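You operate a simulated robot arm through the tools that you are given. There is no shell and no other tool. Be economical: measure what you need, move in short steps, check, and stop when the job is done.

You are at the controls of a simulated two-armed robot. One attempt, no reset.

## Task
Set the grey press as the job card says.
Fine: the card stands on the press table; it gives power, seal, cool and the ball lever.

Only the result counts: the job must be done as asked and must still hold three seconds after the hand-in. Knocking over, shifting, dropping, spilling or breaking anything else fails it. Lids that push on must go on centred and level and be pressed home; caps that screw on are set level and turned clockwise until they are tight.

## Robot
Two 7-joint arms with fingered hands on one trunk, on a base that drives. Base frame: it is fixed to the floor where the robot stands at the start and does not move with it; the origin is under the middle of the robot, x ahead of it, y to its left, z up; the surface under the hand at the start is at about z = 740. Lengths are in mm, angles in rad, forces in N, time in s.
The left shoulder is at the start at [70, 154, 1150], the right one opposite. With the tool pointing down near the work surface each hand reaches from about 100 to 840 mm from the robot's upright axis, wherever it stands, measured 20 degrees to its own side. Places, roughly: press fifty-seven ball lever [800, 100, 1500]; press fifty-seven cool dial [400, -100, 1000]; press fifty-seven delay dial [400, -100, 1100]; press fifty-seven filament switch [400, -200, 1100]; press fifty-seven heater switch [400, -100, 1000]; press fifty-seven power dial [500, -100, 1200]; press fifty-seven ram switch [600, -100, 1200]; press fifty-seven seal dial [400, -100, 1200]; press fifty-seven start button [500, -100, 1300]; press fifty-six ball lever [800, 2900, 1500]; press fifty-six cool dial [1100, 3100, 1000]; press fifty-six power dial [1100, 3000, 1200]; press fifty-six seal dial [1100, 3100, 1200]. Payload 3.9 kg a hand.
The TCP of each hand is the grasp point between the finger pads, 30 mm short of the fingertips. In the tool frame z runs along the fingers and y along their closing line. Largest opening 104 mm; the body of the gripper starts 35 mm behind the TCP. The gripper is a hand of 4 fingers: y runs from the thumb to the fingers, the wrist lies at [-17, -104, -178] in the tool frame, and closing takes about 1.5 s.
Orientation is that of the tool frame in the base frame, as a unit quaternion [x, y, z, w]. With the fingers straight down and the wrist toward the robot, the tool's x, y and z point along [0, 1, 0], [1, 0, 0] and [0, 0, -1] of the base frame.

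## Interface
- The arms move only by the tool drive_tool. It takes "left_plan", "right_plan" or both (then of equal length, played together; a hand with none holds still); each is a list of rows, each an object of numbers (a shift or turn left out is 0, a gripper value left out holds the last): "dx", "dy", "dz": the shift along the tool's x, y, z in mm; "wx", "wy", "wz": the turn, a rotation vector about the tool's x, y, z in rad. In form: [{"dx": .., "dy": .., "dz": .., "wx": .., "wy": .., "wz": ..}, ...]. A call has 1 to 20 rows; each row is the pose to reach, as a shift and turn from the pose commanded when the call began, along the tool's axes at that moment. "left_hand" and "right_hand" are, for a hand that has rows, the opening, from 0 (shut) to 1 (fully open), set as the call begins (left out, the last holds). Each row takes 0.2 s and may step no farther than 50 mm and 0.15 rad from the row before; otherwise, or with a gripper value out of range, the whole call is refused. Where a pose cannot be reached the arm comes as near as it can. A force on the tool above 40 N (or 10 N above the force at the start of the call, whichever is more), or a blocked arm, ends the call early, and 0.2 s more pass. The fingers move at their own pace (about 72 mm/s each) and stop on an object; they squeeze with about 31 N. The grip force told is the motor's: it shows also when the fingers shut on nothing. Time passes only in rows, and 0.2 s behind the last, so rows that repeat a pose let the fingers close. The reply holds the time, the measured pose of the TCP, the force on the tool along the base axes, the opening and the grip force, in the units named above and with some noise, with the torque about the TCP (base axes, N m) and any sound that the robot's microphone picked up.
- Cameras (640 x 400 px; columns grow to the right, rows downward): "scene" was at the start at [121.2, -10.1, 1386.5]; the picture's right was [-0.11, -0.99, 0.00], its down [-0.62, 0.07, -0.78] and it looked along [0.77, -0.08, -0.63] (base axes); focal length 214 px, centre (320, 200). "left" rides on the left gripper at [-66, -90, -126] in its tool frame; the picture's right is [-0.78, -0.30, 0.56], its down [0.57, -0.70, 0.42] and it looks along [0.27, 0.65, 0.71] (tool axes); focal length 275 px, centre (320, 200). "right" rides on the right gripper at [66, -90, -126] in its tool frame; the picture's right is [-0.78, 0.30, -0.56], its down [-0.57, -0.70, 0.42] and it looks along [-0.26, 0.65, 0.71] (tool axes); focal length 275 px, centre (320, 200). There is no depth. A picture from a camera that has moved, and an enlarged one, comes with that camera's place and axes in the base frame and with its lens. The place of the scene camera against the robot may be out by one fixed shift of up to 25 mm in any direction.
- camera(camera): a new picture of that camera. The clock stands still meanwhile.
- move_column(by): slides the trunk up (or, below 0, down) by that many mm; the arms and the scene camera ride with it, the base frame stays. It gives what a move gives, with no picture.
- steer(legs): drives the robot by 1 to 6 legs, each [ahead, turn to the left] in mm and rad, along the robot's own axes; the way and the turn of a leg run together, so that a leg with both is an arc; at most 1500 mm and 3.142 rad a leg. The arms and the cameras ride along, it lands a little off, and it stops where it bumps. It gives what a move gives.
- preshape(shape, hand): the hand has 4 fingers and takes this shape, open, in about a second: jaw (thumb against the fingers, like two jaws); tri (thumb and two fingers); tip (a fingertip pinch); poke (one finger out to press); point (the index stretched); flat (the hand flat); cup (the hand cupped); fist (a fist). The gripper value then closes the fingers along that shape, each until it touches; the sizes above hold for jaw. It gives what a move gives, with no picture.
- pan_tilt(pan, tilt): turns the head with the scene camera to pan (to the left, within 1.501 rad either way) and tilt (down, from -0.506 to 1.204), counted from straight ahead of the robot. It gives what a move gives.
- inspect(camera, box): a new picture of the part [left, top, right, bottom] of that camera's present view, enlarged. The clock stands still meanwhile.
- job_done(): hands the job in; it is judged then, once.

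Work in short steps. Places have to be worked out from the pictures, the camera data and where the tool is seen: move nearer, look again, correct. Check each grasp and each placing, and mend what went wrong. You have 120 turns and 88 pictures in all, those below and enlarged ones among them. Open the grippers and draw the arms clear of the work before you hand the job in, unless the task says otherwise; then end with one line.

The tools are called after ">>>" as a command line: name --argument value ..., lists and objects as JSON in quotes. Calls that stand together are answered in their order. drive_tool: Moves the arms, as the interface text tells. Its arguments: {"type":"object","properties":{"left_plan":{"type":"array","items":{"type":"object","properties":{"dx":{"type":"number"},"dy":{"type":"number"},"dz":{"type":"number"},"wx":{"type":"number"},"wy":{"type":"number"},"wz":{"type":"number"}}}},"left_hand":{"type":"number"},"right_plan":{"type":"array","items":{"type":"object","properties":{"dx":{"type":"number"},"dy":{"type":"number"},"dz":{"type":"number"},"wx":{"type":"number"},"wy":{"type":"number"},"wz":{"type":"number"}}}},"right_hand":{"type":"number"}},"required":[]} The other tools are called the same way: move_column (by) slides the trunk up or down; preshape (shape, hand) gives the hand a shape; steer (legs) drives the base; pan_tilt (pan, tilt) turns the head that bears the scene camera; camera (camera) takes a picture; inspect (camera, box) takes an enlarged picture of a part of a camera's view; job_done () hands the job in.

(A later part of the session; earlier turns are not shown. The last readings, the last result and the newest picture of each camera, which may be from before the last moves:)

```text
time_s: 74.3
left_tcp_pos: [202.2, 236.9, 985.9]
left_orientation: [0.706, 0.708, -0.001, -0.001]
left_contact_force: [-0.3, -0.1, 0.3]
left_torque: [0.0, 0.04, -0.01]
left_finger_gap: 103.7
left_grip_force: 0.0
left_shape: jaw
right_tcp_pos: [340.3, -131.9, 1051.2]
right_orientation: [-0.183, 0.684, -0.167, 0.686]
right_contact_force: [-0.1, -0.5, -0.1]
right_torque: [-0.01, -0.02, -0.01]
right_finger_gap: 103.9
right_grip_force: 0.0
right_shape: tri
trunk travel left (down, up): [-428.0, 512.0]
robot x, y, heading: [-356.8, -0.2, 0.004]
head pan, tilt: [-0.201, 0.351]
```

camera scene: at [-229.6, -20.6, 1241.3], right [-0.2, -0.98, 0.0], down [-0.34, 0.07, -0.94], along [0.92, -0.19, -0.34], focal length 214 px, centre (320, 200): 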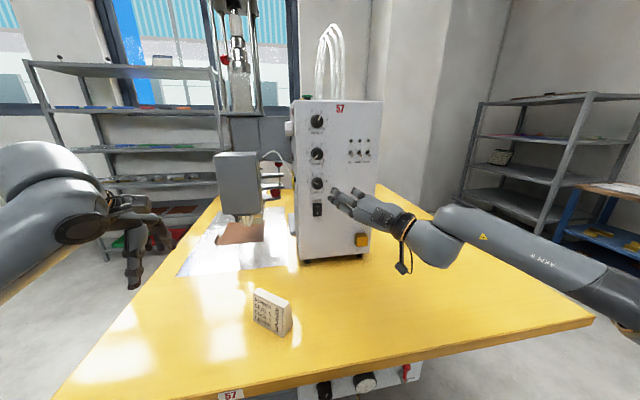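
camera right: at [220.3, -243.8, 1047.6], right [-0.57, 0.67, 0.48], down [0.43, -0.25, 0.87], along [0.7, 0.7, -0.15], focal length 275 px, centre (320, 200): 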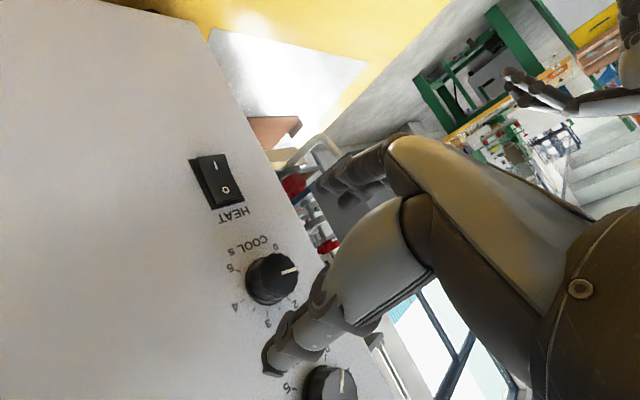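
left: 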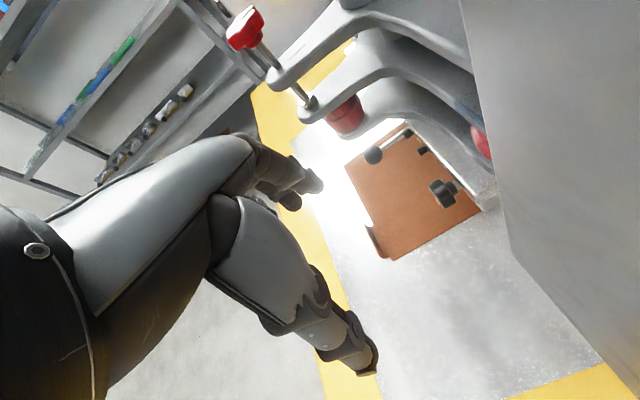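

I advance and close.

>>> drive_tool --right_plan '[{"dx": -4, "dy": -1, "dz": 15}, {"dx": -4, "dy": -1, "dz": 30}, {"dx": -4, "dy": -1, "dz": 47}, {"dx": -4, "dy": -1, "dz": 47}]'

>>> drive_tool --right_plan '[{"dz": 0}, {"dz": 0}, {"dz": 0}, {"dz": 0}, {"dz": 0}, {"dz": 0}, {"dz": 0}]' --right_hand 0

>>> drive_tool --right_plan '[{"wz": 0.1}, {"dy": -1, "wz": 0.2}, {"dx": -1, "dy": -2, "wz": 0.3}, {"dx": -2, "dy": -3, "wz": 0.4}, {"dx": -3, "dy": -4, "wz": 0.5}, {"dx": -3, "dy": -4, "wz": 0.55}]'

>>> inspect --camera "right" --box '[230, 190, 350, 310]'

```text
time_s: 75.3
left_tcp_pos: [199.5, 237.3, 985.6]
left_orientation: [0.706, 0.708, -0.001, 0.0]
left_contact_force: [-1.3, -0.2, -0.2]
left_torque: [0.0, 0.0, 0.02]
left_finger_gap: 103.8
left_grip_force: 0.0
left_shape: jaw
right_tcp_pos: [387.5, -126.9, 1055.6]
right_orientation: [-0.183, 0.684, -0.165, 0.687]
right_contact_force: [0.2, -0.6, 0.3]
right_torque: [0.0, 0.02, 0.01]
right_finger_gap: 103.7
right_grip_force: 0.1
right_shape: tri
trunk travel left (down, up): [-428.0, 512.0]
robot x, y, heading: [-354.9, 1.6, 0.004]
head pan, tilt: [-0.201, 0.351]
```

```text
time_s: 76.9
left_tcp_pos: [199.5, 237.5, 985.6]
left_orientation: [0.706, 0.708, 0.0, 0.0]
left_contact_force: [0.3, 0.1, 0.8]
left_torque: [0.0, 0.0, 0.0]
left_finger_gap: 103.8
left_grip_force: 0.2
left_shape: jaw
right_tcp_pos: [386.3, -126.5, 1056.5]
right_orientation: [-0.183, 0.685, -0.166, 0.685]
right_contact_force: [-5.6, 3.6, -2.0]
right_torque: [0.07, 0.29, 0.25]
right_finger_gap: 16.0
right_grip_force: 31.1
right_shape: tri
trunk travel left (down, up): [-428.0, 512.0]
robot x, y, heading: [-357.9, 1.1, 0.004]
head pan, tilt: [-0.201, 0.351]
```

```text
time_s: 78.3
left_tcp_pos: [199.4, 237.5, 985.0]
left_orientation: [0.706, 0.708, -0.001, -0.001]
left_contact_force: [0.4, -0.7, -0.1]
left_torque: [0.01, -0.02, 0.03]
left_finger_gap: 103.5
left_grip_force: 0.1
left_shape: jaw
right_tcp_pos: [386.7, -131.6, 1062.5]
right_orientation: [0.01, 0.708, 0.027, 0.706]
right_contact_force: [-0.2, 2.4, 3.4]
right_torque: [-0.02, 0.03, 0.33]
right_finger_gap: 15.3
right_grip_force: 31.1
right_shape: tri
trunk travel left (down, up): [-428.0, 512.0]
robot x, y, heading: [-357.2, 0.7, 0.005]
head pan, tilt: [-0.201, 0.351]
```

```text
3.33 times, centred on (290, 250) of right
camera zoom: at [262.9, -219.2, 992.0], right [-0.56, 0.24, 0.79], down [0.44, -0.72, 0.53], along [0.7, 0.65, 0.3], focal length 918 px, centre (420, 33)
```

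zoom: 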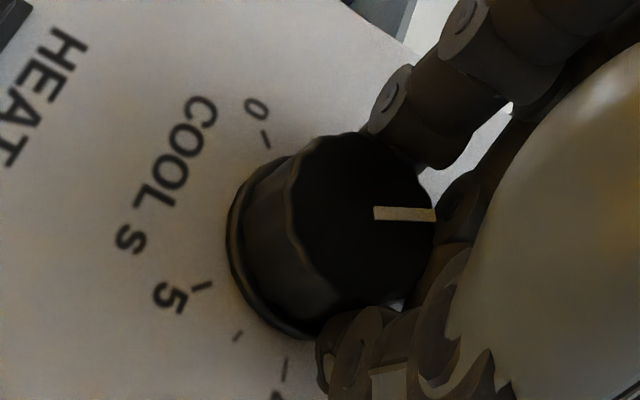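

Pointer is about -29° (1.96), loads are low. I add 0.04 rad and open without shifting.

>>> drive_tool --right_plan '[{"wz": 0.04}, {"wz": 0.04}]'

>>> drive_tool --right_plan '[{"dz": 0}, {"dz": 0}, {"dz": 0}, {"dz": 0}, {"dz": 0}, {"dz": 0}, {"dz": 0}, {"dz": 0}, {"dz": -20}, {"dz": -50}, {"dz": -80}, {"dz": -100, "dy": -40}, {"dz": -120, "dy": -80}]' --right_hand 1

>>> inspect --camera "scene" --box '[303, 110, 363, 210]'

```text
time_s: 78.9
left_tcp_pos: [200.1, 236.2, 984.8]
left_orientation: [0.707, 0.707, -0.001, 0.0]
left_contact_force: [0.5, -0.3, -0.4]
left_torque: [0.0, 0.0, -0.02]
left_finger_gap: 103.6
left_grip_force: 0.1
left_shape: jaw
right_tcp_pos: [386.0, -131.7, 1061.9]
right_orientation: [0.024, 0.708, 0.04, 0.705]
right_contact_force: [0.3, 0.4, 3.7]
right_torque: [-0.05, 0.0, 0.25]
right_finger_gap: 14.9
right_grip_force: 30.4
right_shape: tri
trunk travel left (down, up): [-428.0, 512.0]
robot x, y, heading: [-359.0, 0.8, 0.002]
head pan, tilt: [-0.201, 0.351]
```

```text
time_s: 81.7
left_tcp_pos: [200.0, 234.4, 986.6]
left_orientation: [0.707, 0.707, 0.0, 0.0]
left_contact_force: [-0.5, -0.4, -0.8]
left_torque: [0.03, -0.01, 0.0]
left_finger_gap: 103.6
left_grip_force: 0.0
left_shape: jaw
right_tcp_pos: [269.1, -215.0, 1055.7]
right_orientation: [0.024, 0.707, 0.04, 0.706]
right_contact_force: [-0.3, 0.5, 0.1]
right_torque: [0.0, 0.0, 0.0]
right_finger_gap: 103.7
right_grip_force: 0.0
right_shape: tri
trunk travel left (down, up): [-428.0, 512.0]
robot x, y, heading: [-355.7, 3.7, 0.002]
head pan, tilt: [-0.201, 0.351]
```

```text
4.00 times, centred on (333, 160) of scene
camera zoom: at [-229.7, -20.6, 1241.3], right [-0.2, -0.98, 0.0], down [-0.34, 0.07, -0.94], along [0.92, -0.19, -0.34], focal length 858 px, centre (268, 360)
```

zoom: 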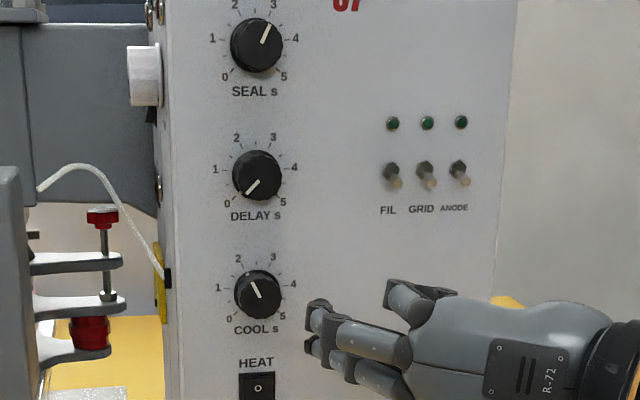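

Cool now looks near 2; I zoom to confirm both dials.

>>> inspect --camera "scene" --box '[310, 168, 340, 198]'

>>> inspect --camera "scene" --box '[302, 106, 332, 136]'

```text
13.33 times, centred on (325, 183) of scene
camera zoom: at [-229.7, -20.6, 1241.3], right [-0.2, -0.98, 0.0], down [-0.34, 0.07, -0.94], along [0.92, -0.19, -0.34], focal length 2860 px, centre (253, 427)
```

zoom: 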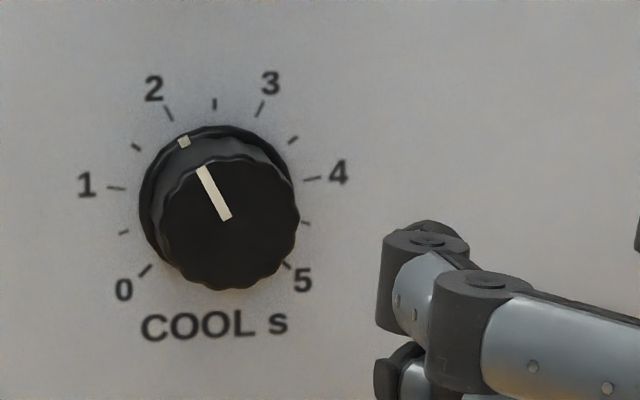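

```text
13.33 times, centred on (317, 121) of scene
camera zoom: at [-229.7, -20.6, 1241.3], right [-0.2, -0.98, 0.0], down [-0.34, 0.07, -0.94], along [0.92, -0.19, -0.34], focal length 2860 px, centre (360, 1253)
```

zoom: 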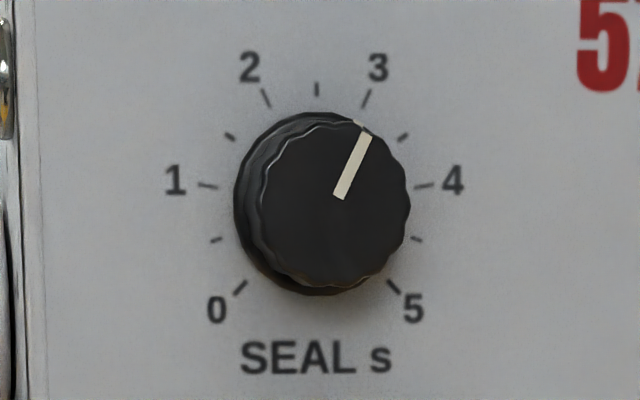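

Seal 3.0 and cool 2.0 are confirmed. Now I retract the right arm, raise the trunk again, and drive round to the left side of the table to face the power dial and lever.

>>> drive_tool --right_plan '[{"dz": -45}, {"dz": -90}, {"dz": -130}]'

>>> move_column --by 175

>>> steer --legs '[[-200, 0], [0, 1.571], [1000, 0], [0, -1.571]]'

>>> pan_tilt --pan -0.5 --tilt 0.4

>>> camera --camera "scene"

```text
time_s: 82.5
left_tcp_pos: [200.4, 235.9, 985.4]
left_orientation: [0.706, 0.708, 0.0, 0.001]
left_contact_force: [-0.6, 0.8, -0.6]
left_torque: [-0.01, -0.03, 0.02]
left_finger_gap: 104.0
left_grip_force: 0.1
left_shape: jaw
right_tcp_pos: [138.3, -214.4, 1056.1]
right_orientation: [0.024, 0.707, 0.04, 0.705]
right_contact_force: [-0.7, -0.6, 0.2]
right_torque: [0.03, 0.02, 0.0]
right_finger_gap: 103.8
right_grip_force: 0.1
right_shape: tri
trunk travel left (down, up): [-428.0, 512.0]
robot x, y, heading: [-355.2, -0.1, -0.001]
head pan, tilt: [-0.201, 0.351]
```

```text
time_s: 84.5
left_tcp_pos: [200.1, 235.6, 1161.2]
left_orientation: [0.706, 0.708, -0.001, 0.0]
left_contact_force: [0.7, 0.0, 1.2]
left_torque: [0.0, 0.03, -0.02]
left_finger_gap: 103.7
left_grip_force: 0.1
left_shape: jaw
right_tcp_pos: [139.3, -213.8, 1229.9]
right_orientation: [0.024, 0.708, 0.039, 0.704]
right_contact_force: [-0.7, -0.2, 0.5]
right_torque: [0.0, 0.0, 0.02]
right_finger_gap: 103.9
right_grip_force: 0.1
right_shape: tri
trunk travel left (down, up): [-603.0, 337.0]
robot x, y, heading: [-360.6, -2.7, 0.001]
head pan, tilt: [-0.201, 0.351]
```

```text
time_s: 98.7
left_tcp_pos: [-21.5, 1203.0, 1159.8]
left_orientation: [0.724, 0.69, 0.0, -0.001]
left_contact_force: [0.7, -0.4, -0.1]
left_torque: [0.0, -0.02, 0.0]
left_finger_gap: 103.7
left_grip_force: 0.1
left_shape: jaw
right_tcp_pos: [-103.2, 756.6, 1230.3]
right_orientation: [0.041, 0.708, 0.023, 0.705]
right_contact_force: [-0.9, 0.3, -0.2]
right_torque: [0.01, 0.01, -0.03]
right_finger_gap: 103.7
right_grip_force: 0.0
right_shape: tri
trunk travel left (down, up): [-603.0, 337.0]
robot x, y, heading: [-587.5, 994.7, -0.046]
head pan, tilt: [-0.201, 0.351]
```

```text
time_s: 99.5
left_tcp_pos: [-21.8, 1202.7, 1161.5]
left_orientation: [0.725, 0.689, -0.001, 0.0]
left_contact_force: [-0.5, 0.3, -0.5]
left_torque: [0.0, 0.0, 0.01]
left_finger_gap: 103.7
left_grip_force: 0.1
left_shape: jaw
right_tcp_pos: [-103.6, 756.0, 1230.6]
right_orientation: [0.042, 0.707, 0.022, 0.705]
right_contact_force: [0.3, -0.1, 0.2]
right_torque: [0.0, -0.03, 0.0]
right_finger_gap: 103.6
right_grip_force: 0.1
right_shape: tri
trunk travel left (down, up): [-603.0, 337.0]
robot x, y, heading: [-588.5, 996.4, -0.051]
head pan, tilt: [-0.499, 0.4]
```

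```text
26 pictures are left
camera scene: at [-473.8, 942.6, 1411.6], right [-0.52, -0.85, 0.0], down [-0.33, 0.2, -0.92], along [0.79, -0.48, -0.39], focal length 214 px, centre (320, 200)
```

scene: 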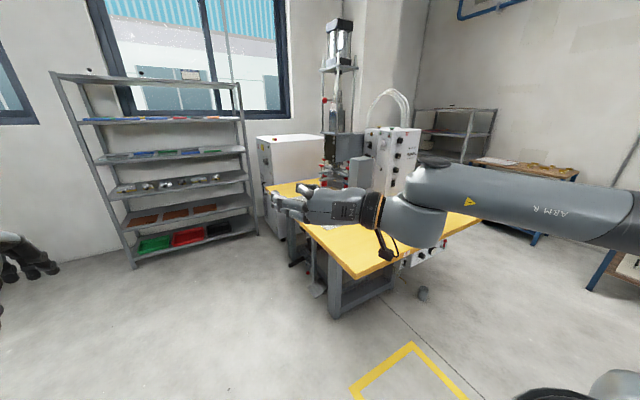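

The way is clear. I correct the heading, drive along x and turn right to face the press's left side.

>>> steer --legs '[[0, 0.05], [1226, 0], [0, -1.571]]'

>>> pan_tilt --pan 0.0 --tilt 0.1

>>> camera --camera "scene"

```text
time_s: 109.9
left_tcp_pos: [801.1, 416.4, 1159.8]
left_orientation: [1.0, -0.03, 0.0, -0.001]
left_contact_force: [-0.2, -0.3, 0.2]
left_torque: [0.0, -0.01, -0.04]
left_finger_gap: 103.9
left_grip_force: 0.1
left_shape: jaw
right_tcp_pos: [355.7, 503.6, 1231.1]
right_orientation: [0.532, 0.467, -0.486, 0.512]
right_contact_force: [0.0, -0.1, 0.4]
right_torque: [-0.01, 0.0, 0.0]
right_finger_gap: 103.8
right_grip_force: 0.1
right_shape: tri
trunk travel left (down, up): [-603.0, 337.0]
robot x, y, heading: [602.0, 986.5, -1.628]
head pan, tilt: [-0.499, 0.4]
```

```text
time_s: 110.8
left_tcp_pos: [801.2, 417.3, 1161.0]
left_orientation: [1.0, -0.03, 0.0, -0.001]
left_contact_force: [-0.2, -0.3, 0.0]
left_torque: [-0.01, 0.01, 0.03]
left_finger_gap: 103.7
left_grip_force: 0.0
left_shape: jaw
right_tcp_pos: [356.1, 504.2, 1229.8]
right_orientation: [0.533, 0.467, -0.486, 0.511]
right_contact_force: [0.4, 0.7, 0.6]
right_torque: [-0.02, 0.03, 0.02]
right_finger_gap: 103.6
right_grip_force: 0.1
right_shape: tri
trunk travel left (down, up): [-603.0, 337.0]
robot x, y, heading: [598.3, 989.8, -1.631]
head pan, tilt: [0.0, 0.099]
```

```text
25 pictures are left
camera scene: at [576.7, 844.4, 1439.5], right [-1.0, 0.06, 0.0], down [0.01, 0.1, -0.99], along [-0.06, -0.99, -0.1], focal length 214 px, centre (320, 200)
```

scene: 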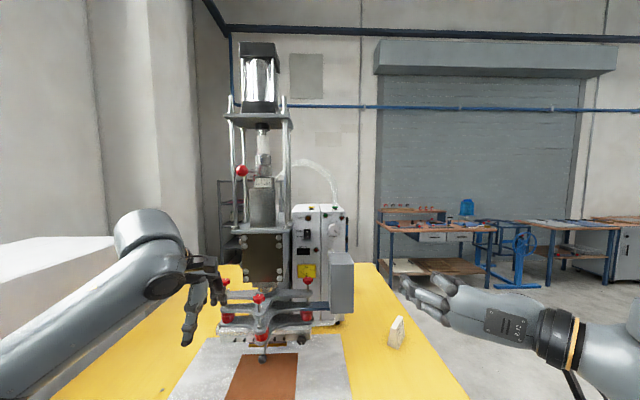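

Good view of the side. I zoom on the lever scale and the power dial.

>>> inspect --camera "scene" --box '[225, 145, 305, 225]'

>>> inspect --camera "scene" --box '[285, 195, 365, 275]'

```text
5.00 times, centred on (265, 185) of scene
camera zoom: at [576.7, 844.4, 1439.5], right [-1.0, 0.06, 0.0], down [0.01, 0.1, -0.99], along [-0.06, -0.99, -0.1], focal length 1072 px, centre (595, 275)
```

zoom: 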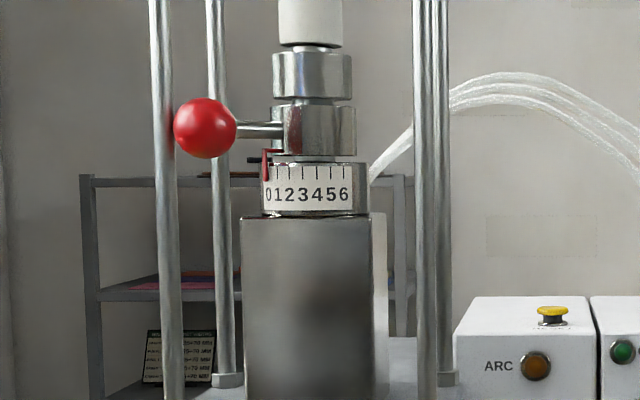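

```text
5.00 times, centred on (325, 235) of scene
camera zoom: at [576.7, 844.4, 1439.5], right [-1.0, 0.06, 0.0], down [0.01, 0.1, -0.99], along [-0.06, -0.99, -0.1], focal length 1072 px, centre (295, 25)
```

zoom: 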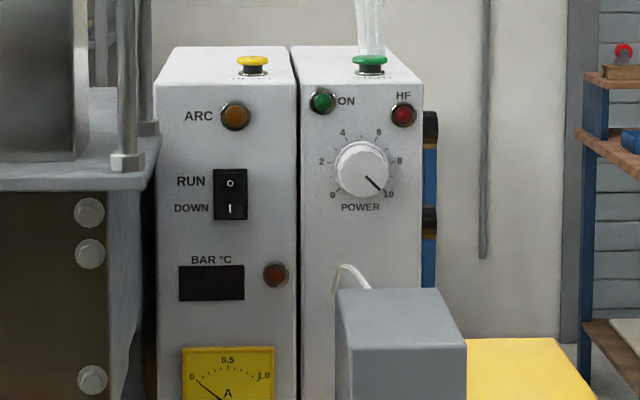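

The lever pointer is at 0 (scale 0–6, 3 facing me); power reads 10 on a 0–10 scale and must go 54° counter-clockwise to 8. I retract the left hand, then drive in towards the dial at about (464, -68, 1220).

>>> drive_tool --left_plan '[{"dy": -45}, {"dy": -90}, {"dy": -135}, {"dy": -180}, {"dy": -225}, {"dy": -250}]'

>>> steer --legs '[[0, 0.058], [285, 0]]'

>>> camera --camera "right"

```text
time_s: 112.2
left_tcp_pos: [832.2, 597.0, 1212.7]
left_orientation: [1.0, -0.028, -0.003, 0.0]
left_contact_force: [0.6, 0.3, -0.4]
left_torque: [-0.01, 0.01, 0.02]
left_finger_gap: 104.0
left_grip_force: 0.1
left_shape: jaw
left hand out of reach, approached as far as the arm can: row 3, 4, 5, 6
right_tcp_pos: [355.6, 506.2, 1230.7]
right_orientation: [0.532, 0.467, -0.487, 0.512]
right_contact_force: [0.1, 0.2, 0.7]
right_torque: [-0.01, -0.02, -0.01]
right_finger_gap: 103.7
right_grip_force: 0.1
right_shape: tri
trunk travel left (down, up): [-603.0, 337.0]
robot x, y, heading: [595.5, 988.1, -1.631]
head pan, tilt: [0.0, 0.099]
```

```text
time_s: 114.7
left_tcp_pos: [852.0, 322.0, 1214.3]
left_orientation: [1.0, -0.001, -0.002, 0.0]
left_contact_force: [0.6, -0.4, 0.4]
left_torque: [-0.02, -0.02, 0.01]
left_finger_gap: 104.5
left_grip_force: 0.1
left_shape: jaw
right_tcp_pos: [381.3, 204.9, 1230.1]
right_orientation: [0.519, 0.482, -0.472, 0.525]
right_contact_force: [0.0, 0.0, -0.6]
right_torque: [-0.02, 0.03, 0.01]
right_finger_gap: 103.6
right_grip_force: 0.1
right_shape: tri
trunk travel left (down, up): [-603.0, 337.0]
robot x, y, heading: [594.8, 698.4, -1.574]
head pan, tilt: [0.0, 0.099]
```

```text
22 pictures are left
camera right: at [296.8, 329.4, 1157.5], right [0.22, 0.56, 0.8], down [-0.74, -0.44, 0.5], along [0.63, -0.7, 0.32], focal length 275 px, centre (320, 200)
```

right: 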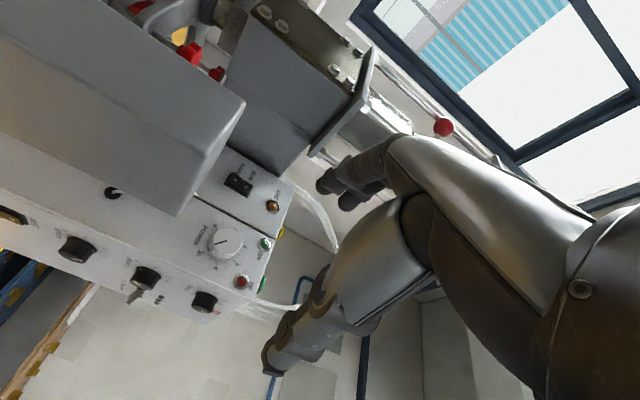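

The dial from the hand camera is near (471, -60, 1206); the block top beneath is about 1140, so there's room. I shift the hand sideways in line, roll to -0.15 and move in to y≈60.

>>> drive_tool --right_plan '[{"dy": 40, "wz": -0.1}, {"dy": 80, "dx": 8, "wz": -0.2}, {"dy": 88, "dx": 14, "dz": 40, "wz": -0.24}, {"dy": 88, "dx": 14, "dz": 80, "wz": -0.24}, {"dy": 88, "dx": 14, "dz": 120, "wz": -0.24}, {"dy": 88, "dx": 14, "dz": 145, "wz": -0.24}, {"dy": 88, "dx": 14, "dz": 145, "wz": -0.24}]'

>>> camera --camera "right"

```text
time_s: 116.3
left_tcp_pos: [853.3, 323.5, 1214.3]
left_orientation: [1.0, 0.0, -0.002, 0.0]
left_contact_force: [-0.3, -0.1, -0.9]
left_torque: [-0.01, 0.0, -0.01]
left_finger_gap: 104.2
left_grip_force: 0.0
left_shape: jaw
right_tcp_pos: [473.0, 61.5, 1226.0]
right_orientation: [0.457, 0.54, -0.532, 0.466]
right_contact_force: [-0.1, 0.1, -0.1]
right_torque: [0.01, -0.01, -0.03]
right_finger_gap: 103.9
right_grip_force: 0.1
right_shape: tri
trunk travel left (down, up): [-603.0, 337.0]
robot x, y, heading: [600.0, 696.6, -1.578]
head pan, tilt: [0.0, 0.099]
```

```text
21 pictures are left
camera right: at [373.8, 186.6, 1175.3], right [0.4, 0.56, 0.72], down [-0.6, -0.44, 0.67], along [0.69, -0.7, 0.16], focal length 275 px, centre (320, 200)
```

right: 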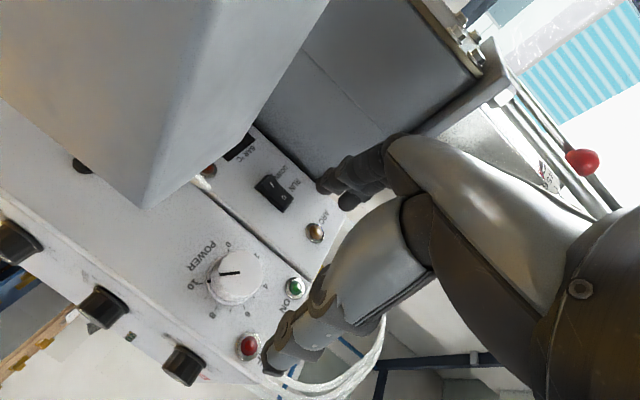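

Knob located at (475, -62, 1206). I approach with the hand part-open to miss the lamps, to TCP (481, -37, 1213).

>>> drive_tool --right_plan '[{"dx": 6, "dy": 5, "dz": 20}, {"dx": 12, "dy": 9, "dz": 45}, {"dx": 12, "dy": 9, "dz": 70}, {"dx": 12, "dy": 9, "dz": 85}, {"dx": 12, "dy": 9, "dz": 98}, {"dx": 12, "dy": 9, "dz": 98}]' --right_hand 0.7

>>> camera --camera "right"

```text
time_s: 117.7
left_tcp_pos: [851.0, 319.6, 1213.3]
left_orientation: [1.0, -0.001, -0.004, 0.0]
left_contact_force: [-0.6, 0.2, 0.2]
left_torque: [-0.02, -0.01, -0.02]
left_finger_gap: 104.0
left_grip_force: 0.1
left_shape: jaw
right_tcp_pos: [480.2, -4.0, 1206.5]
right_orientation: [0.458, 0.54, -0.531, 0.464]
right_contact_force: [-0.3, -0.5, -0.8]
right_torque: [-0.02, -0.05, -0.03]
right_finger_gap: 72.7
right_grip_force: 0.0
right_shape: tri
right hand out of reach, approached as far as the arm can: row 3, 4, 5, 6
trunk travel left (down, up): [-603.0, 337.0]
robot x, y, heading: [599.8, 698.7, -1.579]
head pan, tilt: [0.0, 0.099]
```

```text
20 pictures are left
camera right: at [380.9, 121.0, 1154.5], right [0.4, 0.56, 0.73], down [-0.6, -0.44, 0.67], along [0.69, -0.7, 0.16], focal length 275 px, centre (320, 200)
```

right: 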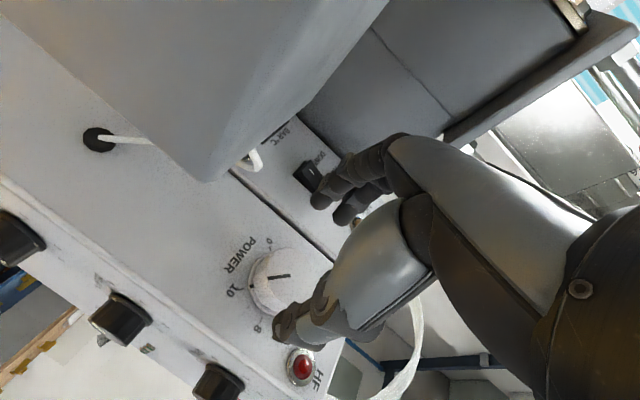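

Reach stops at y=-4. I retract 60 mm, drive 80 mm closer, and re-measure.

>>> drive_tool --right_plan '[{"dz": -30}, {"dz": -65}]'

>>> steer --legs '[[80, 0]]'

>>> camera --camera "right"

```text
time_s: 118.3
left_tcp_pos: [850.9, 321.1, 1214.3]
left_orientation: [1.0, -0.001, -0.002, 0.0]
left_contact_force: [-0.5, 0.1, -0.6]
left_torque: [0.02, 0.02, -0.01]
left_finger_gap: 103.9
left_grip_force: 0.0
left_shape: jaw
right_tcp_pos: [480.0, 62.9, 1204.7]
right_orientation: [0.457, 0.54, -0.531, 0.466]
right_contact_force: [0.2, 0.3, 0.1]
right_torque: [0.01, 0.01, -0.02]
right_finger_gap: 72.8
right_grip_force: 0.0
right_shape: tri
trunk travel left (down, up): [-603.0, 337.0]
robot x, y, heading: [603.2, 701.4, -1.571]
head pan, tilt: [0.0, 0.099]
```

```text
time_s: 119.3
left_tcp_pos: [851.8, 243.6, 1214.8]
left_orientation: [1.0, 0.0, -0.003, 0.0]
left_contact_force: [-0.3, -0.2, 0.7]
left_torque: [-0.02, 0.01, 0.0]
left_finger_gap: 104.2
left_grip_force: 0.1
left_shape: jaw
right_tcp_pos: [480.7, -15.5, 1207.2]
right_orientation: [0.458, 0.54, -0.531, 0.466]
right_contact_force: [-0.2, 0.3, 0.2]
right_torque: [0.0, -0.02, -0.02]
right_finger_gap: 73.1
right_grip_force: 0.1
right_shape: tri
trunk travel left (down, up): [-603.0, 337.0]
robot x, y, heading: [602.3, 619.8, -1.57]
head pan, tilt: [0.0, 0.099]
```

```text
19 pictures are left
camera right: at [380.5, 109.1, 1154.3], right [0.4, 0.56, 0.72], down [-0.6, -0.44, 0.67], along [0.69, -0.7, 0.17], focal length 275 px, centre (320, 200)
```

right: 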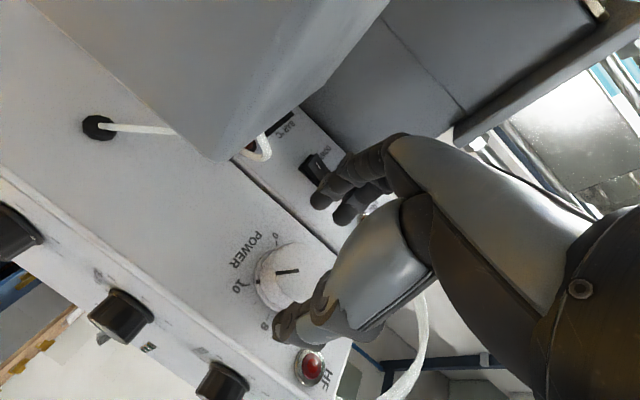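

Knob rechecks at (473, -62, 1205). I step in 20 mm, up 5 mm, and close.

>>> drive_tool --right_plan '[{"dx": -5, "dy": -1, "dz": 8}, {"dx": -5, "dy": -1, "dz": 20}, {"dx": -5, "dy": -1, "dz": 20}]'

>>> drive_tool --right_plan '[{"dz": 0}, {"dz": 0}, {"dz": 0}, {"dz": 0}, {"dz": 0}, {"dz": 0}]' --right_hand 0

>>> camera --camera "right"

```text
time_s: 120.1
left_tcp_pos: [851.3, 240.9, 1213.2]
left_orientation: [1.0, 0.0, -0.003, -0.001]
left_contact_force: [0.0, -0.4, -0.4]
left_torque: [-0.01, -0.01, 0.01]
left_finger_gap: 103.9
left_grip_force: 0.2
left_shape: jaw
right_tcp_pos: [480.1, -38.5, 1209.1]
right_orientation: [0.458, 0.54, -0.531, 0.465]
right_contact_force: [-0.2, 0.1, 0.3]
right_torque: [0.01, 0.03, 0.02]
right_finger_gap: 73.0
right_grip_force: 0.1
right_shape: tri
trunk travel left (down, up): [-603.0, 337.0]
robot x, y, heading: [596.8, 617.2, -1.576]
head pan, tilt: [0.0, 0.099]
```

```text
time_s: 121.5
left_tcp_pos: [850.8, 239.8, 1212.2]
left_orientation: [1.0, 0.0, -0.003, -0.001]
left_contact_force: [-1.0, -0.4, 0.6]
left_torque: [0.04, -0.04, -0.02]
left_finger_gap: 104.3
left_grip_force: 0.1
left_shape: jaw
right_tcp_pos: [480.2, -38.9, 1209.0]
right_orientation: [0.457, 0.54, -0.531, 0.465]
right_contact_force: [-0.4, -1.6, 1.4]
right_torque: [-0.04, 0.05, -0.04]
right_finger_gap: 35.2
right_grip_force: 31.0
right_shape: tri
trunk travel left (down, up): [-603.0, 337.0]
robot x, y, heading: [597.2, 621.6, -1.571]
head pan, tilt: [0.0, 0.099]
```

```text
18 pictures are left
camera right: at [380.8, 85.7, 1158.2], right [0.4, 0.56, 0.73], down [-0.6, -0.44, 0.67], along [0.69, -0.7, 0.16], focal length 275 px, centre (320, 200)
```

right: 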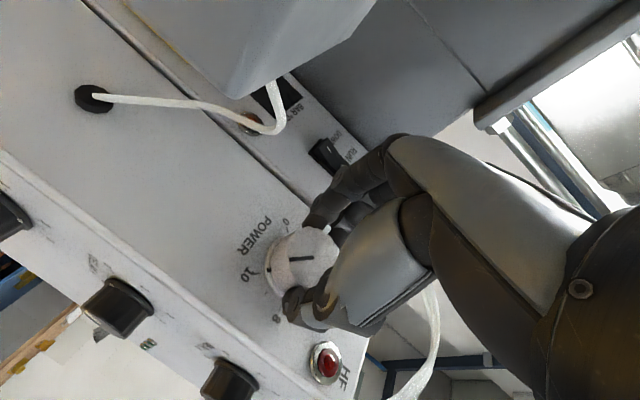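

Very clean grip. I turn counter-clockwise 0.55 rad.

>>> drive_tool --right_plan '[{"wz": -0.1}, {"wz": -0.2}, {"wz": -0.3}, {"wz": -0.4}, {"wz": -0.5}, {"wz": -0.55}]'

>>> inspect --camera "right" --box '[210, 190, 350, 330]'

```text
time_s: 123.0
left_tcp_pos: [854.6, 237.2, 1211.0]
left_orientation: [1.0, 0.001, -0.004, -0.003]
left_contact_force: [-1.0, 0.4, 1.0]
left_torque: [0.03, -0.04, 0.0]
left_finger_gap: 103.8
left_grip_force: 0.0
left_shape: jaw
right_tcp_pos: [474.9, -33.0, 1204.6]
right_orientation: [-0.379, -0.589, 0.59, -0.4]
right_contact_force: [15.9, -22.7, 4.6]
right_torque: [-0.04, 0.04, 0.24]
right_finger_gap: 30.6
right_grip_force: 30.9
right_shape: tri
right hand out of reach, approached as far as the arm can: row 2, 3, 4, 5, 6
trunk travel left (down, up): [-603.0, 337.0]
robot x, y, heading: [600.0, 616.1, -1.568]
head pan, tilt: [0.0, 0.099]
stopped in row 6 (right hand): the force on the tool passed its limit at 41 N (the readings are from after the stop); the commanded pose is now the measured one
```

```text
2.86 times, centred on (280, 260) of right
camera zoom: at [363.7, 90.5, 1176.7], right [0.56, 0.58, 0.59], down [-0.41, -0.42, 0.81], along [0.72, -0.7, 0.0], focal length 786 px, centre (434, 29)
```

zoom: 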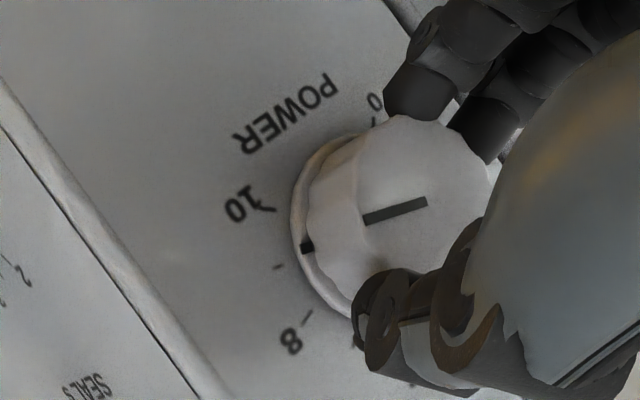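

The roll limit here is about -0.4; the dial is at about 9.2. I release, roll back to +0.2 and look before regripping.

>>> drive_tool --right_plan '[{"dz": 0}, {"dz": 0}, {"dz": 0}, {"dz": 0}, {"dz": 0}, {"dz": -15}, {"dz": -20, "wz": 0.14}, {"dz": -20, "wz": 0.28}, {"dz": -20, "wz": 0.42}, {"dz": -20, "wz": 0.56}, {"dz": -20, "wz": 0.62}]' --right_hand 0.7

>>> inspect --camera "right" --box '[210, 190, 350, 330]'

```text
time_s: 125.4
left_tcp_pos: [850.8, 240.6, 1213.2]
left_orientation: [1.0, -0.001, -0.002, 0.0]
left_contact_force: [0.2, -0.3, 0.7]
left_torque: [0.0, 0.02, 0.0]
left_finger_gap: 104.3
left_grip_force: 0.0
left_shape: jaw
right_tcp_pos: [471.6, 5.0, 1265.9]
right_orientation: [0.549, 0.457, -0.44, 0.544]
right_contact_force: [0.5, 0.8, -0.1]
right_torque: [-0.03, 0.03, -0.01]
right_finger_gap: 72.3
right_grip_force: 0.0
right_shape: tri
right hand out of reach, approached as far as the arm can: row 9, 10, 11
trunk travel left (down, up): [-603.0, 337.0]
robot x, y, heading: [597.1, 617.1, -1.575]
head pan, tilt: [0.0, 0.099]
```

```text
2.86 times, centred on (280, 260) of right
camera zoom: at [395.1, 132.3, 1186.8], right [0.13, 0.54, 0.83], down [-0.79, -0.44, 0.41], along [0.59, -0.71, 0.37], focal length 786 px, centre (434, 29)
```

zoom: 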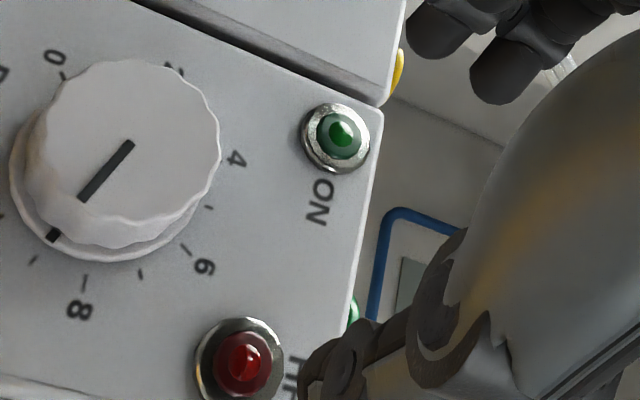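

Reading about 9.0, with 1 unit to go. Earlier the arm had more roll freedom when farther back and slightly lower, so I back up 85 mm and lower the trunk 30 mm.

>>> steer --legs '[[-88, 0]]'

>>> move_column --by -28

```text
time_s: 126.5
left_tcp_pos: [852.1, 328.4, 1213.1]
left_orientation: [1.0, 0.0, -0.003, -0.001]
left_contact_force: [-1.3, 0.8, 0.6]
left_torque: [-0.02, 0.01, 0.01]
left_finger_gap: 104.0
left_grip_force: 0.1
left_shape: jaw
right_tcp_pos: [472.2, 92.9, 1264.8]
right_orientation: [0.549, 0.457, -0.439, 0.544]
right_contact_force: [-0.2, 0.2, -0.2]
right_torque: [0.03, 0.01, 0.0]
right_finger_gap: 72.6
right_grip_force: 0.0
right_shape: tri
trunk travel left (down, up): [-603.0, 337.0]
robot x, y, heading: [595.0, 702.1, -1.572]
head pan, tilt: [0.0, 0.099]
```

```text
time_s: 127.2
left_tcp_pos: [851.6, 329.3, 1185.1]
left_orientation: [1.0, 0.001, -0.003, -0.002]
left_contact_force: [0.3, 0.3, 0.2]
left_torque: [-0.04, -0.01, 0.01]
left_finger_gap: 103.9
left_grip_force: 0.0
left_shape: jaw
right_tcp_pos: [472.8, 94.5, 1240.0]
right_orientation: [0.549, 0.456, -0.44, 0.545]
right_contact_force: [-0.4, -0.3, 0.2]
right_torque: [-0.01, -0.02, 0.0]
right_finger_gap: 72.7
right_grip_force: 0.1
right_shape: tri
trunk travel left (down, up): [-575.0, 365.0]
robot x, y, heading: [598.9, 706.4, -1.576]
head pan, tilt: [0.0, 0.099]
```

I move in to (480, 0, 1209) with roll -0.05.

>>> drive_tool --right_plan '[{"dx": 8, "dz": 10, "wz": -0.1}, {"dx": 16, "dy": 1, "dz": 30, "wz": -0.2}, {"dx": 24, "dy": 1, "dz": 55, "wz": -0.235}, {"dx": 30, "dy": 1, "dz": 80, "wz": -0.235}, {"dx": 30, "dy": 1, "dz": 94, "wz": -0.235}, {"dx": 30, "dy": 1, "dz": 94, "wz": -0.235}]'

>>> camera --camera "right"

```text
time_s: 128.6
left_tcp_pos: [852.8, 328.9, 1185.6]
left_orientation: [1.0, 0.0, -0.003, -0.001]
left_contact_force: [-0.1, -0.2, -0.5]
left_torque: [0.01, 0.0, -0.01]
left_finger_gap: 104.0
left_grip_force: 0.2
left_shape: jaw
right_tcp_pos: [480.5, -0.3, 1206.5]
right_orientation: [0.492, 0.518, -0.5, 0.489]
right_contact_force: [0.4, -0.1, -0.3]
right_torque: [0.01, -0.01, 0.0]
right_finger_gap: 72.3
right_grip_force: 0.0
right_shape: tri
trunk travel left (down, up): [-575.0, 365.0]
robot x, y, heading: [596.5, 706.1, -1.572]
head pan, tilt: [0.0, 0.099]
```

```text
15 pictures are left
camera right: at [387.6, 125.4, 1147.3], right [0.32, 0.55, 0.78], down [-0.67, -0.45, 0.59], along [0.67, -0.71, 0.23], focal length 275 px, centre (320, 200)
```

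right: 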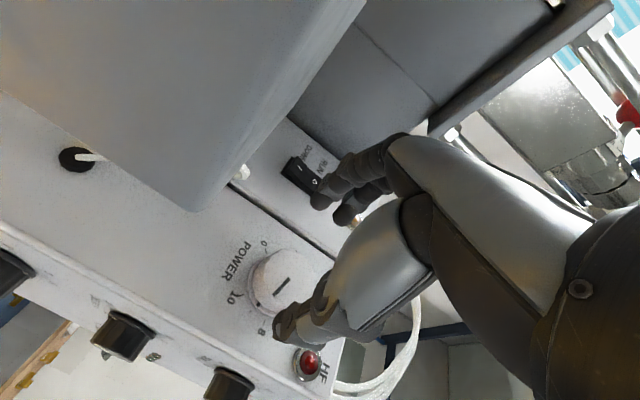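

In reach now. I advance 38 mm and close.

>>> drive_tool --right_plan '[{"dx": -2, "dz": 15}, {"dx": -2, "dz": 30}, {"dx": -2, "dz": 39}, {"dx": -2, "dz": 39}]'

>>> drive_tool --right_plan '[{"dz": 0}, {"dz": 0}, {"dz": 0}, {"dz": 0}, {"dz": 0}, {"dz": 0}]' --right_hand 0

>>> drive_tool --right_plan '[{"wz": -0.1}, {"wz": -0.2}, {"wz": -0.3}, {"wz": -0.4}, {"wz": -0.46}]'

>>> inspect --camera "right" --box '[210, 190, 350, 330]'

```text
time_s: 129.6
left_tcp_pos: [852.7, 329.2, 1185.1]
left_orientation: [1.0, 0.001, -0.003, -0.002]
left_contact_force: [-0.7, -0.5, 1.3]
left_torque: [0.0, 0.01, 0.0]
left_finger_gap: 104.1
left_grip_force: 0.1
left_shape: jaw
right_tcp_pos: [476.6, -6.8, 1213.8]
right_orientation: [0.491, 0.518, -0.5, 0.491]
right_contact_force: [0.6, -0.5, -0.9]
right_torque: [0.01, -0.02, 0.0]
right_finger_gap: 72.6
right_grip_force: 0.1
right_shape: tri
right hand out of reach, approached as far as the arm can: row 1, 2, 3, 4
trunk travel left (down, up): [-575.0, 365.0]
robot x, y, heading: [600.0, 709.8, -1.571]
head pan, tilt: [0.0, 0.099]
```

```text
time_s: 131.0
left_tcp_pos: [852.2, 326.8, 1185.6]
left_orientation: [1.0, 0.001, -0.002, -0.001]
left_contact_force: [0.2, -0.1, 0.4]
left_torque: [-0.01, -0.01, 0.0]
left_finger_gap: 104.1
left_grip_force: 0.0
left_shape: jaw
right_tcp_pos: [476.1, -6.2, 1213.3]
right_orientation: [0.492, 0.518, -0.5, 0.49]
right_contact_force: [-0.1, 0.1, 0.9]
right_torque: [0.03, 0.0, 0.0]
right_finger_gap: 0.0
right_grip_force: 31.6
right_shape: tri
trunk travel left (down, up): [-575.0, 365.0]
robot x, y, heading: [597.2, 708.4, -1.572]
head pan, tilt: [0.0, 0.099]
```

```text
time_s: 132.2
left_tcp_pos: [851.7, 328.3, 1184.3]
left_orientation: [1.0, 0.001, -0.002, -0.002]
left_contact_force: [-0.5, 0.5, 0.1]
left_torque: [-0.02, -0.01, 0.01]
left_finger_gap: 103.7
left_grip_force: 0.2
left_shape: jaw
right_tcp_pos: [494.7, 30.2, 1198.6]
right_orientation: [0.458, 0.548, -0.529, 0.458]
right_contact_force: [-0.1, -0.4, -0.5]
right_torque: [0.02, -0.03, 0.01]
right_finger_gap: 0.0
right_grip_force: 30.9
right_shape: tri
right hand out of reach, approached as far as the arm can: row 1, 2, 3, 4, 5
trunk travel left (down, up): [-575.0, 365.0]
robot x, y, heading: [598.8, 707.2, -1.572]
head pan, tilt: [0.0, 0.099]
```

```text
2.86 times, centred on (280, 260) of right
camera zoom: at [394.6, 157.2, 1151.8], right [0.41, 0.55, 0.73], down [-0.59, -0.45, 0.67], along [0.69, -0.71, 0.14], focal length 786 px, centre (434, 29)
```

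zoom: 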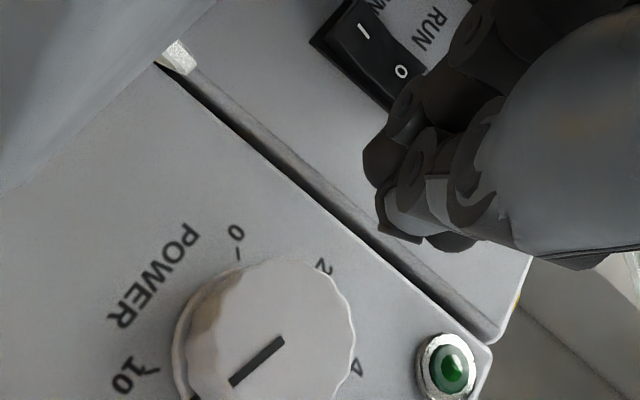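

The arm stopped short and closed on nothing; nothing was touched. I open, re-align, and drive the base 65 mm closer to the distance where the grip worked.

>>> drive_tool --right_plan '[{"dx": -3, "dy": -8, "dz": -25, "wz": 0.05}, {"dx": -6, "dy": -16, "dz": -50, "wz": 0.1}, {"dx": -6, "dy": -16, "dz": -50, "wz": 0.1}, {"dx": -6, "dy": -16, "dz": -50, "wz": 0.1}]' --right_hand 0.7

>>> steer --legs '[[68, 0]]'

```text
time_s: 133.2
left_tcp_pos: [851.4, 328.4, 1185.4]
left_orientation: [1.0, 0.0, -0.002, -0.001]
left_contact_force: [0.0, 0.5, 0.1]
left_torque: [0.0, 0.0, 0.03]
left_finger_gap: 103.7
left_grip_force: 0.1
left_shape: jaw
right_tcp_pos: [479.7, 81.9, 1207.4]
right_orientation: [0.485, 0.524, -0.507, 0.483]
right_contact_force: [-0.9, 0.0, -0.1]
right_torque: [-0.04, -0.02, 0.04]
right_finger_gap: 72.6
right_grip_force: 0.0
right_shape: tri
trunk travel left (down, up): [-575.0, 365.0]
robot x, y, heading: [598.5, 710.1, -1.571]
head pan, tilt: [0.0, 0.099]
```

```text
time_s: 134.2
left_tcp_pos: [852.5, 264.3, 1186.6]
left_orientation: [1.0, 0.0, -0.002, 0.001]
left_contact_force: [0.4, 0.2, -0.6]
left_torque: [-0.01, 0.01, 0.0]
left_finger_gap: 104.5
left_grip_force: 0.2
left_shape: jaw
right_tcp_pos: [480.2, 19.0, 1209.9]
right_orientation: [0.484, 0.524, -0.507, 0.484]
right_contact_force: [-0.1, 0.2, -0.1]
right_torque: [0.01, 0.02, -0.06]
right_finger_gap: 72.5
right_grip_force: 0.0
right_shape: tri
trunk travel left (down, up): [-575.0, 365.0]
robot x, y, heading: [595.0, 638.2, -1.573]
head pan, tilt: [0.0, 0.099]
```

Aligned at (480, 19, 1210). I advance 57 mm and check arrival.

>>> drive_tool --right_plan '[{"dx": -1, "dy": -1, "dz": 20}, {"dx": -1, "dy": -1, "dz": 40}, {"dx": -1, "dy": -1, "dz": 57}, {"dx": -1, "dy": -1, "dz": 57}]'

```text
time_s: 135.2
left_tcp_pos: [851.7, 262.4, 1186.8]
left_orientation: [1.0, 0.0, -0.002, 0.001]
left_contact_force: [0.4, 0.0, 0.4]
left_torque: [0.04, -0.03, 0.02]
left_finger_gap: 104.1
left_grip_force: 0.1
left_shape: jaw
right_tcp_pos: [481.9, -39.4, 1207.2]
right_orientation: [0.484, 0.524, -0.507, 0.483]
right_contact_force: [-0.1, -0.2, 0.1]
right_torque: [0.02, -0.03, 0.0]
right_finger_gap: 72.6
right_grip_force: 0.0
right_shape: tri
trunk travel left (down, up): [-575.0, 365.0]
robot x, y, heading: [595.9, 640.4, -1.572]
head pan, tilt: [0.0, 0.099]
```

Arrived. I close and turn 0.3 rad first.

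>>> drive_tool --right_plan '[{"dz": 0}, {"dz": 0}, {"dz": 0}, {"dz": 0}, {"dz": 0}, {"dz": 0}]' --right_hand 0

>>> drive_tool --right_plan '[{"wz": -0.1}, {"wz": -0.2}, {"wz": -0.3}, {"wz": -0.3}]'

```text
time_s: 136.6
left_tcp_pos: [850.9, 262.0, 1184.8]
left_orientation: [1.0, 0.0, -0.002, -0.001]
left_contact_force: [-0.3, -1.1, 0.0]
left_torque: [-0.01, 0.02, -0.01]
left_finger_gap: 104.0
left_grip_force: 0.1
left_shape: jaw
right_tcp_pos: [481.3, -42.5, 1207.9]
right_orientation: [0.485, 0.524, -0.506, 0.483]
right_contact_force: [0.3, -0.7, -0.7]
right_torque: [0.0, 0.03, -0.05]
right_finger_gap: 35.4
right_grip_force: 31.1
right_shape: tri
trunk travel left (down, up): [-575.0, 365.0]
robot x, y, heading: [599.4, 642.4, -1.574]
head pan, tilt: [0.0, 0.099]
```

```text
time_s: 137.5
left_tcp_pos: [855.4, 251.6, 1182.1]
left_orientation: [1.0, 0.001, -0.004, -0.005]
left_contact_force: [0.2, 0.5, -0.1]
left_torque: [0.0, -0.03, 0.02]
left_finger_gap: 103.8
left_grip_force: 0.1
left_shape: jaw
right_tcp_pos: [476.2, -33.4, 1208.0]
right_orientation: [0.43, 0.571, -0.552, 0.429]
right_contact_force: [13.1, -41.1, -5.0]
right_torque: [0.01, 0.01, 0.06]
right_finger_gap: 29.6
right_grip_force: 30.8
right_shape: tri
right hand out of reach, approached as far as the arm can: row 2, 3, 4
trunk travel left (down, up): [-575.0, 365.0]
robot x, y, heading: [598.8, 633.6, -1.556]
head pan, tilt: [0.0, 0.099]
stopped in row 4 (right hand): the force on the tool passed its limit at 42 N (the readings are from after the stop); the commanded pose is now the measured one
```

Turned about 0.2 rad before the reach limit pulled on it. I release gently, roll back and read it.

>>> drive_tool --right_plan '[{"dz": 3}, {"dz": 3}, {"dz": 3}, {"dz": 3}, {"dz": 3}, {"dz": -15, "dy": 4}, {"dz": -15, "dy": 4, "wz": 0.1}, {"dz": -15, "dy": 4, "wz": 0.2}]' --right_hand 0.7

>>> inspect --camera "right" --box '[210, 190, 350, 330]'

```text
time_s: 139.3
left_tcp_pos: [851.1, 260.8, 1185.4]
left_orientation: [1.0, 0.001, -0.002, 0.0]
left_contact_force: [-0.2, -0.5, 0.3]
left_torque: [0.0, -0.02, 0.01]
left_finger_gap: 104.0
left_grip_force: 0.1
left_shape: jaw
right_tcp_pos: [474.1, -5.9, 1213.4]
right_orientation: [0.483, 0.523, -0.507, 0.487]
right_contact_force: [0.7, -0.9, -0.7]
right_torque: [0.01, 0.02, -0.02]
right_finger_gap: 72.5
right_grip_force: 0.0
right_shape: tri
trunk travel left (down, up): [-575.0, 365.0]
robot x, y, heading: [597.0, 639.8, -1.566]
head pan, tilt: [0.0, 0.099]
```

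```text
2.86 times, centred on (280, 260) of right
camera zoom: at [379.4, 119.1, 1155.0], right [0.33, 0.55, 0.76], down [-0.66, -0.44, 0.61], along [0.68, -0.7, 0.22], focal length 786 px, centre (434, 29)
```

zoom: 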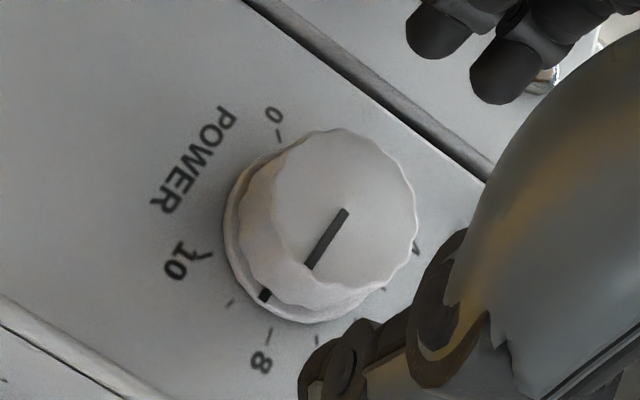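

Power reads about 8.5, so about 0.23 rad more. I regrip at roll 0 and turn again.

>>> drive_tool --right_plan '[{"dx": 4, "dy": 6, "dz": 8, "wz": 0.08}, {"dx": 4, "dy": 6, "dz": 20, "wz": 0.08}, {"dx": 4, "dy": 6, "dz": 33, "wz": 0.08}, {"dx": 4, "dy": 6, "dz": 33, "wz": 0.08}]'

```text
time_s: 140.3
left_tcp_pos: [851.0, 262.4, 1185.5]
left_orientation: [1.0, 0.001, -0.002, -0.001]
left_contact_force: [1.3, -0.2, -0.5]
left_torque: [0.02, 0.0, 0.0]
left_finger_gap: 103.9
left_grip_force: 0.2
left_shape: jaw
right_tcp_pos: [481.9, -39.5, 1208.8]
right_orientation: [0.503, 0.503, -0.488, 0.506]
right_contact_force: [-0.1, -0.7, 0.4]
right_torque: [0.02, 0.0, -0.02]
right_finger_gap: 72.5
right_grip_force: 0.0
right_shape: tri
trunk travel left (down, up): [-575.0, 365.0]
robot x, y, heading: [595.6, 637.6, -1.567]
head pan, tilt: [0.0, 0.099]
```

In place at roll 0. I close and turn 0.24 rad.

>>> drive_tool --right_plan '[{"dz": 0}, {"dz": 0}, {"dz": 0}, {"dz": 0}, {"dz": 0}, {"dz": 0}]' --right_hand 0

>>> drive_tool --right_plan '[{"wz": -0.06}, {"wz": -0.12}, {"wz": -0.18}, {"wz": -0.24}, {"wz": -0.24}]'

>>> inspect --camera "right" --box '[210, 190, 350, 330]'

```text
time_s: 141.7
left_tcp_pos: [852.1, 262.8, 1185.1]
left_orientation: [1.0, 0.0, -0.002, -0.001]
left_contact_force: [0.1, -0.5, -0.5]
left_torque: [0.0, 0.02, 0.01]
left_finger_gap: 103.8
left_grip_force: 0.0
left_shape: jaw
right_tcp_pos: [482.6, -38.3, 1209.9]
right_orientation: [0.503, 0.502, -0.488, 0.506]
right_contact_force: [0.0, -0.6, 1.8]
right_torque: [-0.04, 0.01, -0.03]
right_finger_gap: 35.1
right_grip_force: 30.9
right_shape: tri
trunk travel left (down, up): [-575.0, 365.0]
robot x, y, heading: [600.9, 637.8, -1.569]
head pan, tilt: [0.0, 0.099]
```

```text
time_s: 142.9
left_tcp_pos: [853.2, 260.0, 1185.1]
left_orientation: [1.0, 0.001, -0.002, -0.002]
left_contact_force: [0.3, 0.4, 0.1]
left_torque: [-0.02, -0.01, 0.01]
left_finger_gap: 104.1
left_grip_force: 0.0
left_shape: jaw
right_tcp_pos: [481.7, -37.3, 1207.8]
right_orientation: [0.438, 0.56, -0.545, 0.446]
right_contact_force: [0.5, -12.5, 3.6]
right_torque: [-0.06, 0.05, 0.06]
right_finger_gap: 34.4
right_grip_force: 31.0
right_shape: tri
trunk travel left (down, up): [-575.0, 365.0]
robot x, y, heading: [598.4, 640.2, -1.568]
head pan, tilt: [0.0, 0.099]
```

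```text
2.86 times, centred on (280, 260) of right
camera zoom: at [377.9, 86.0, 1164.6], right [0.45, 0.56, 0.7], down [-0.55, -0.44, 0.71], along [0.71, -0.7, 0.11], focal length 786 px, centre (434, 29)
```

zoom: 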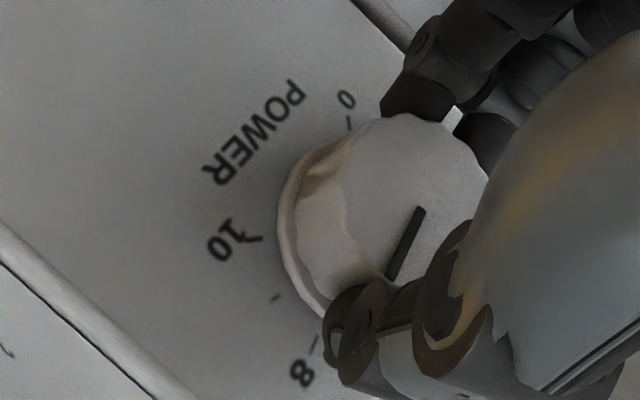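

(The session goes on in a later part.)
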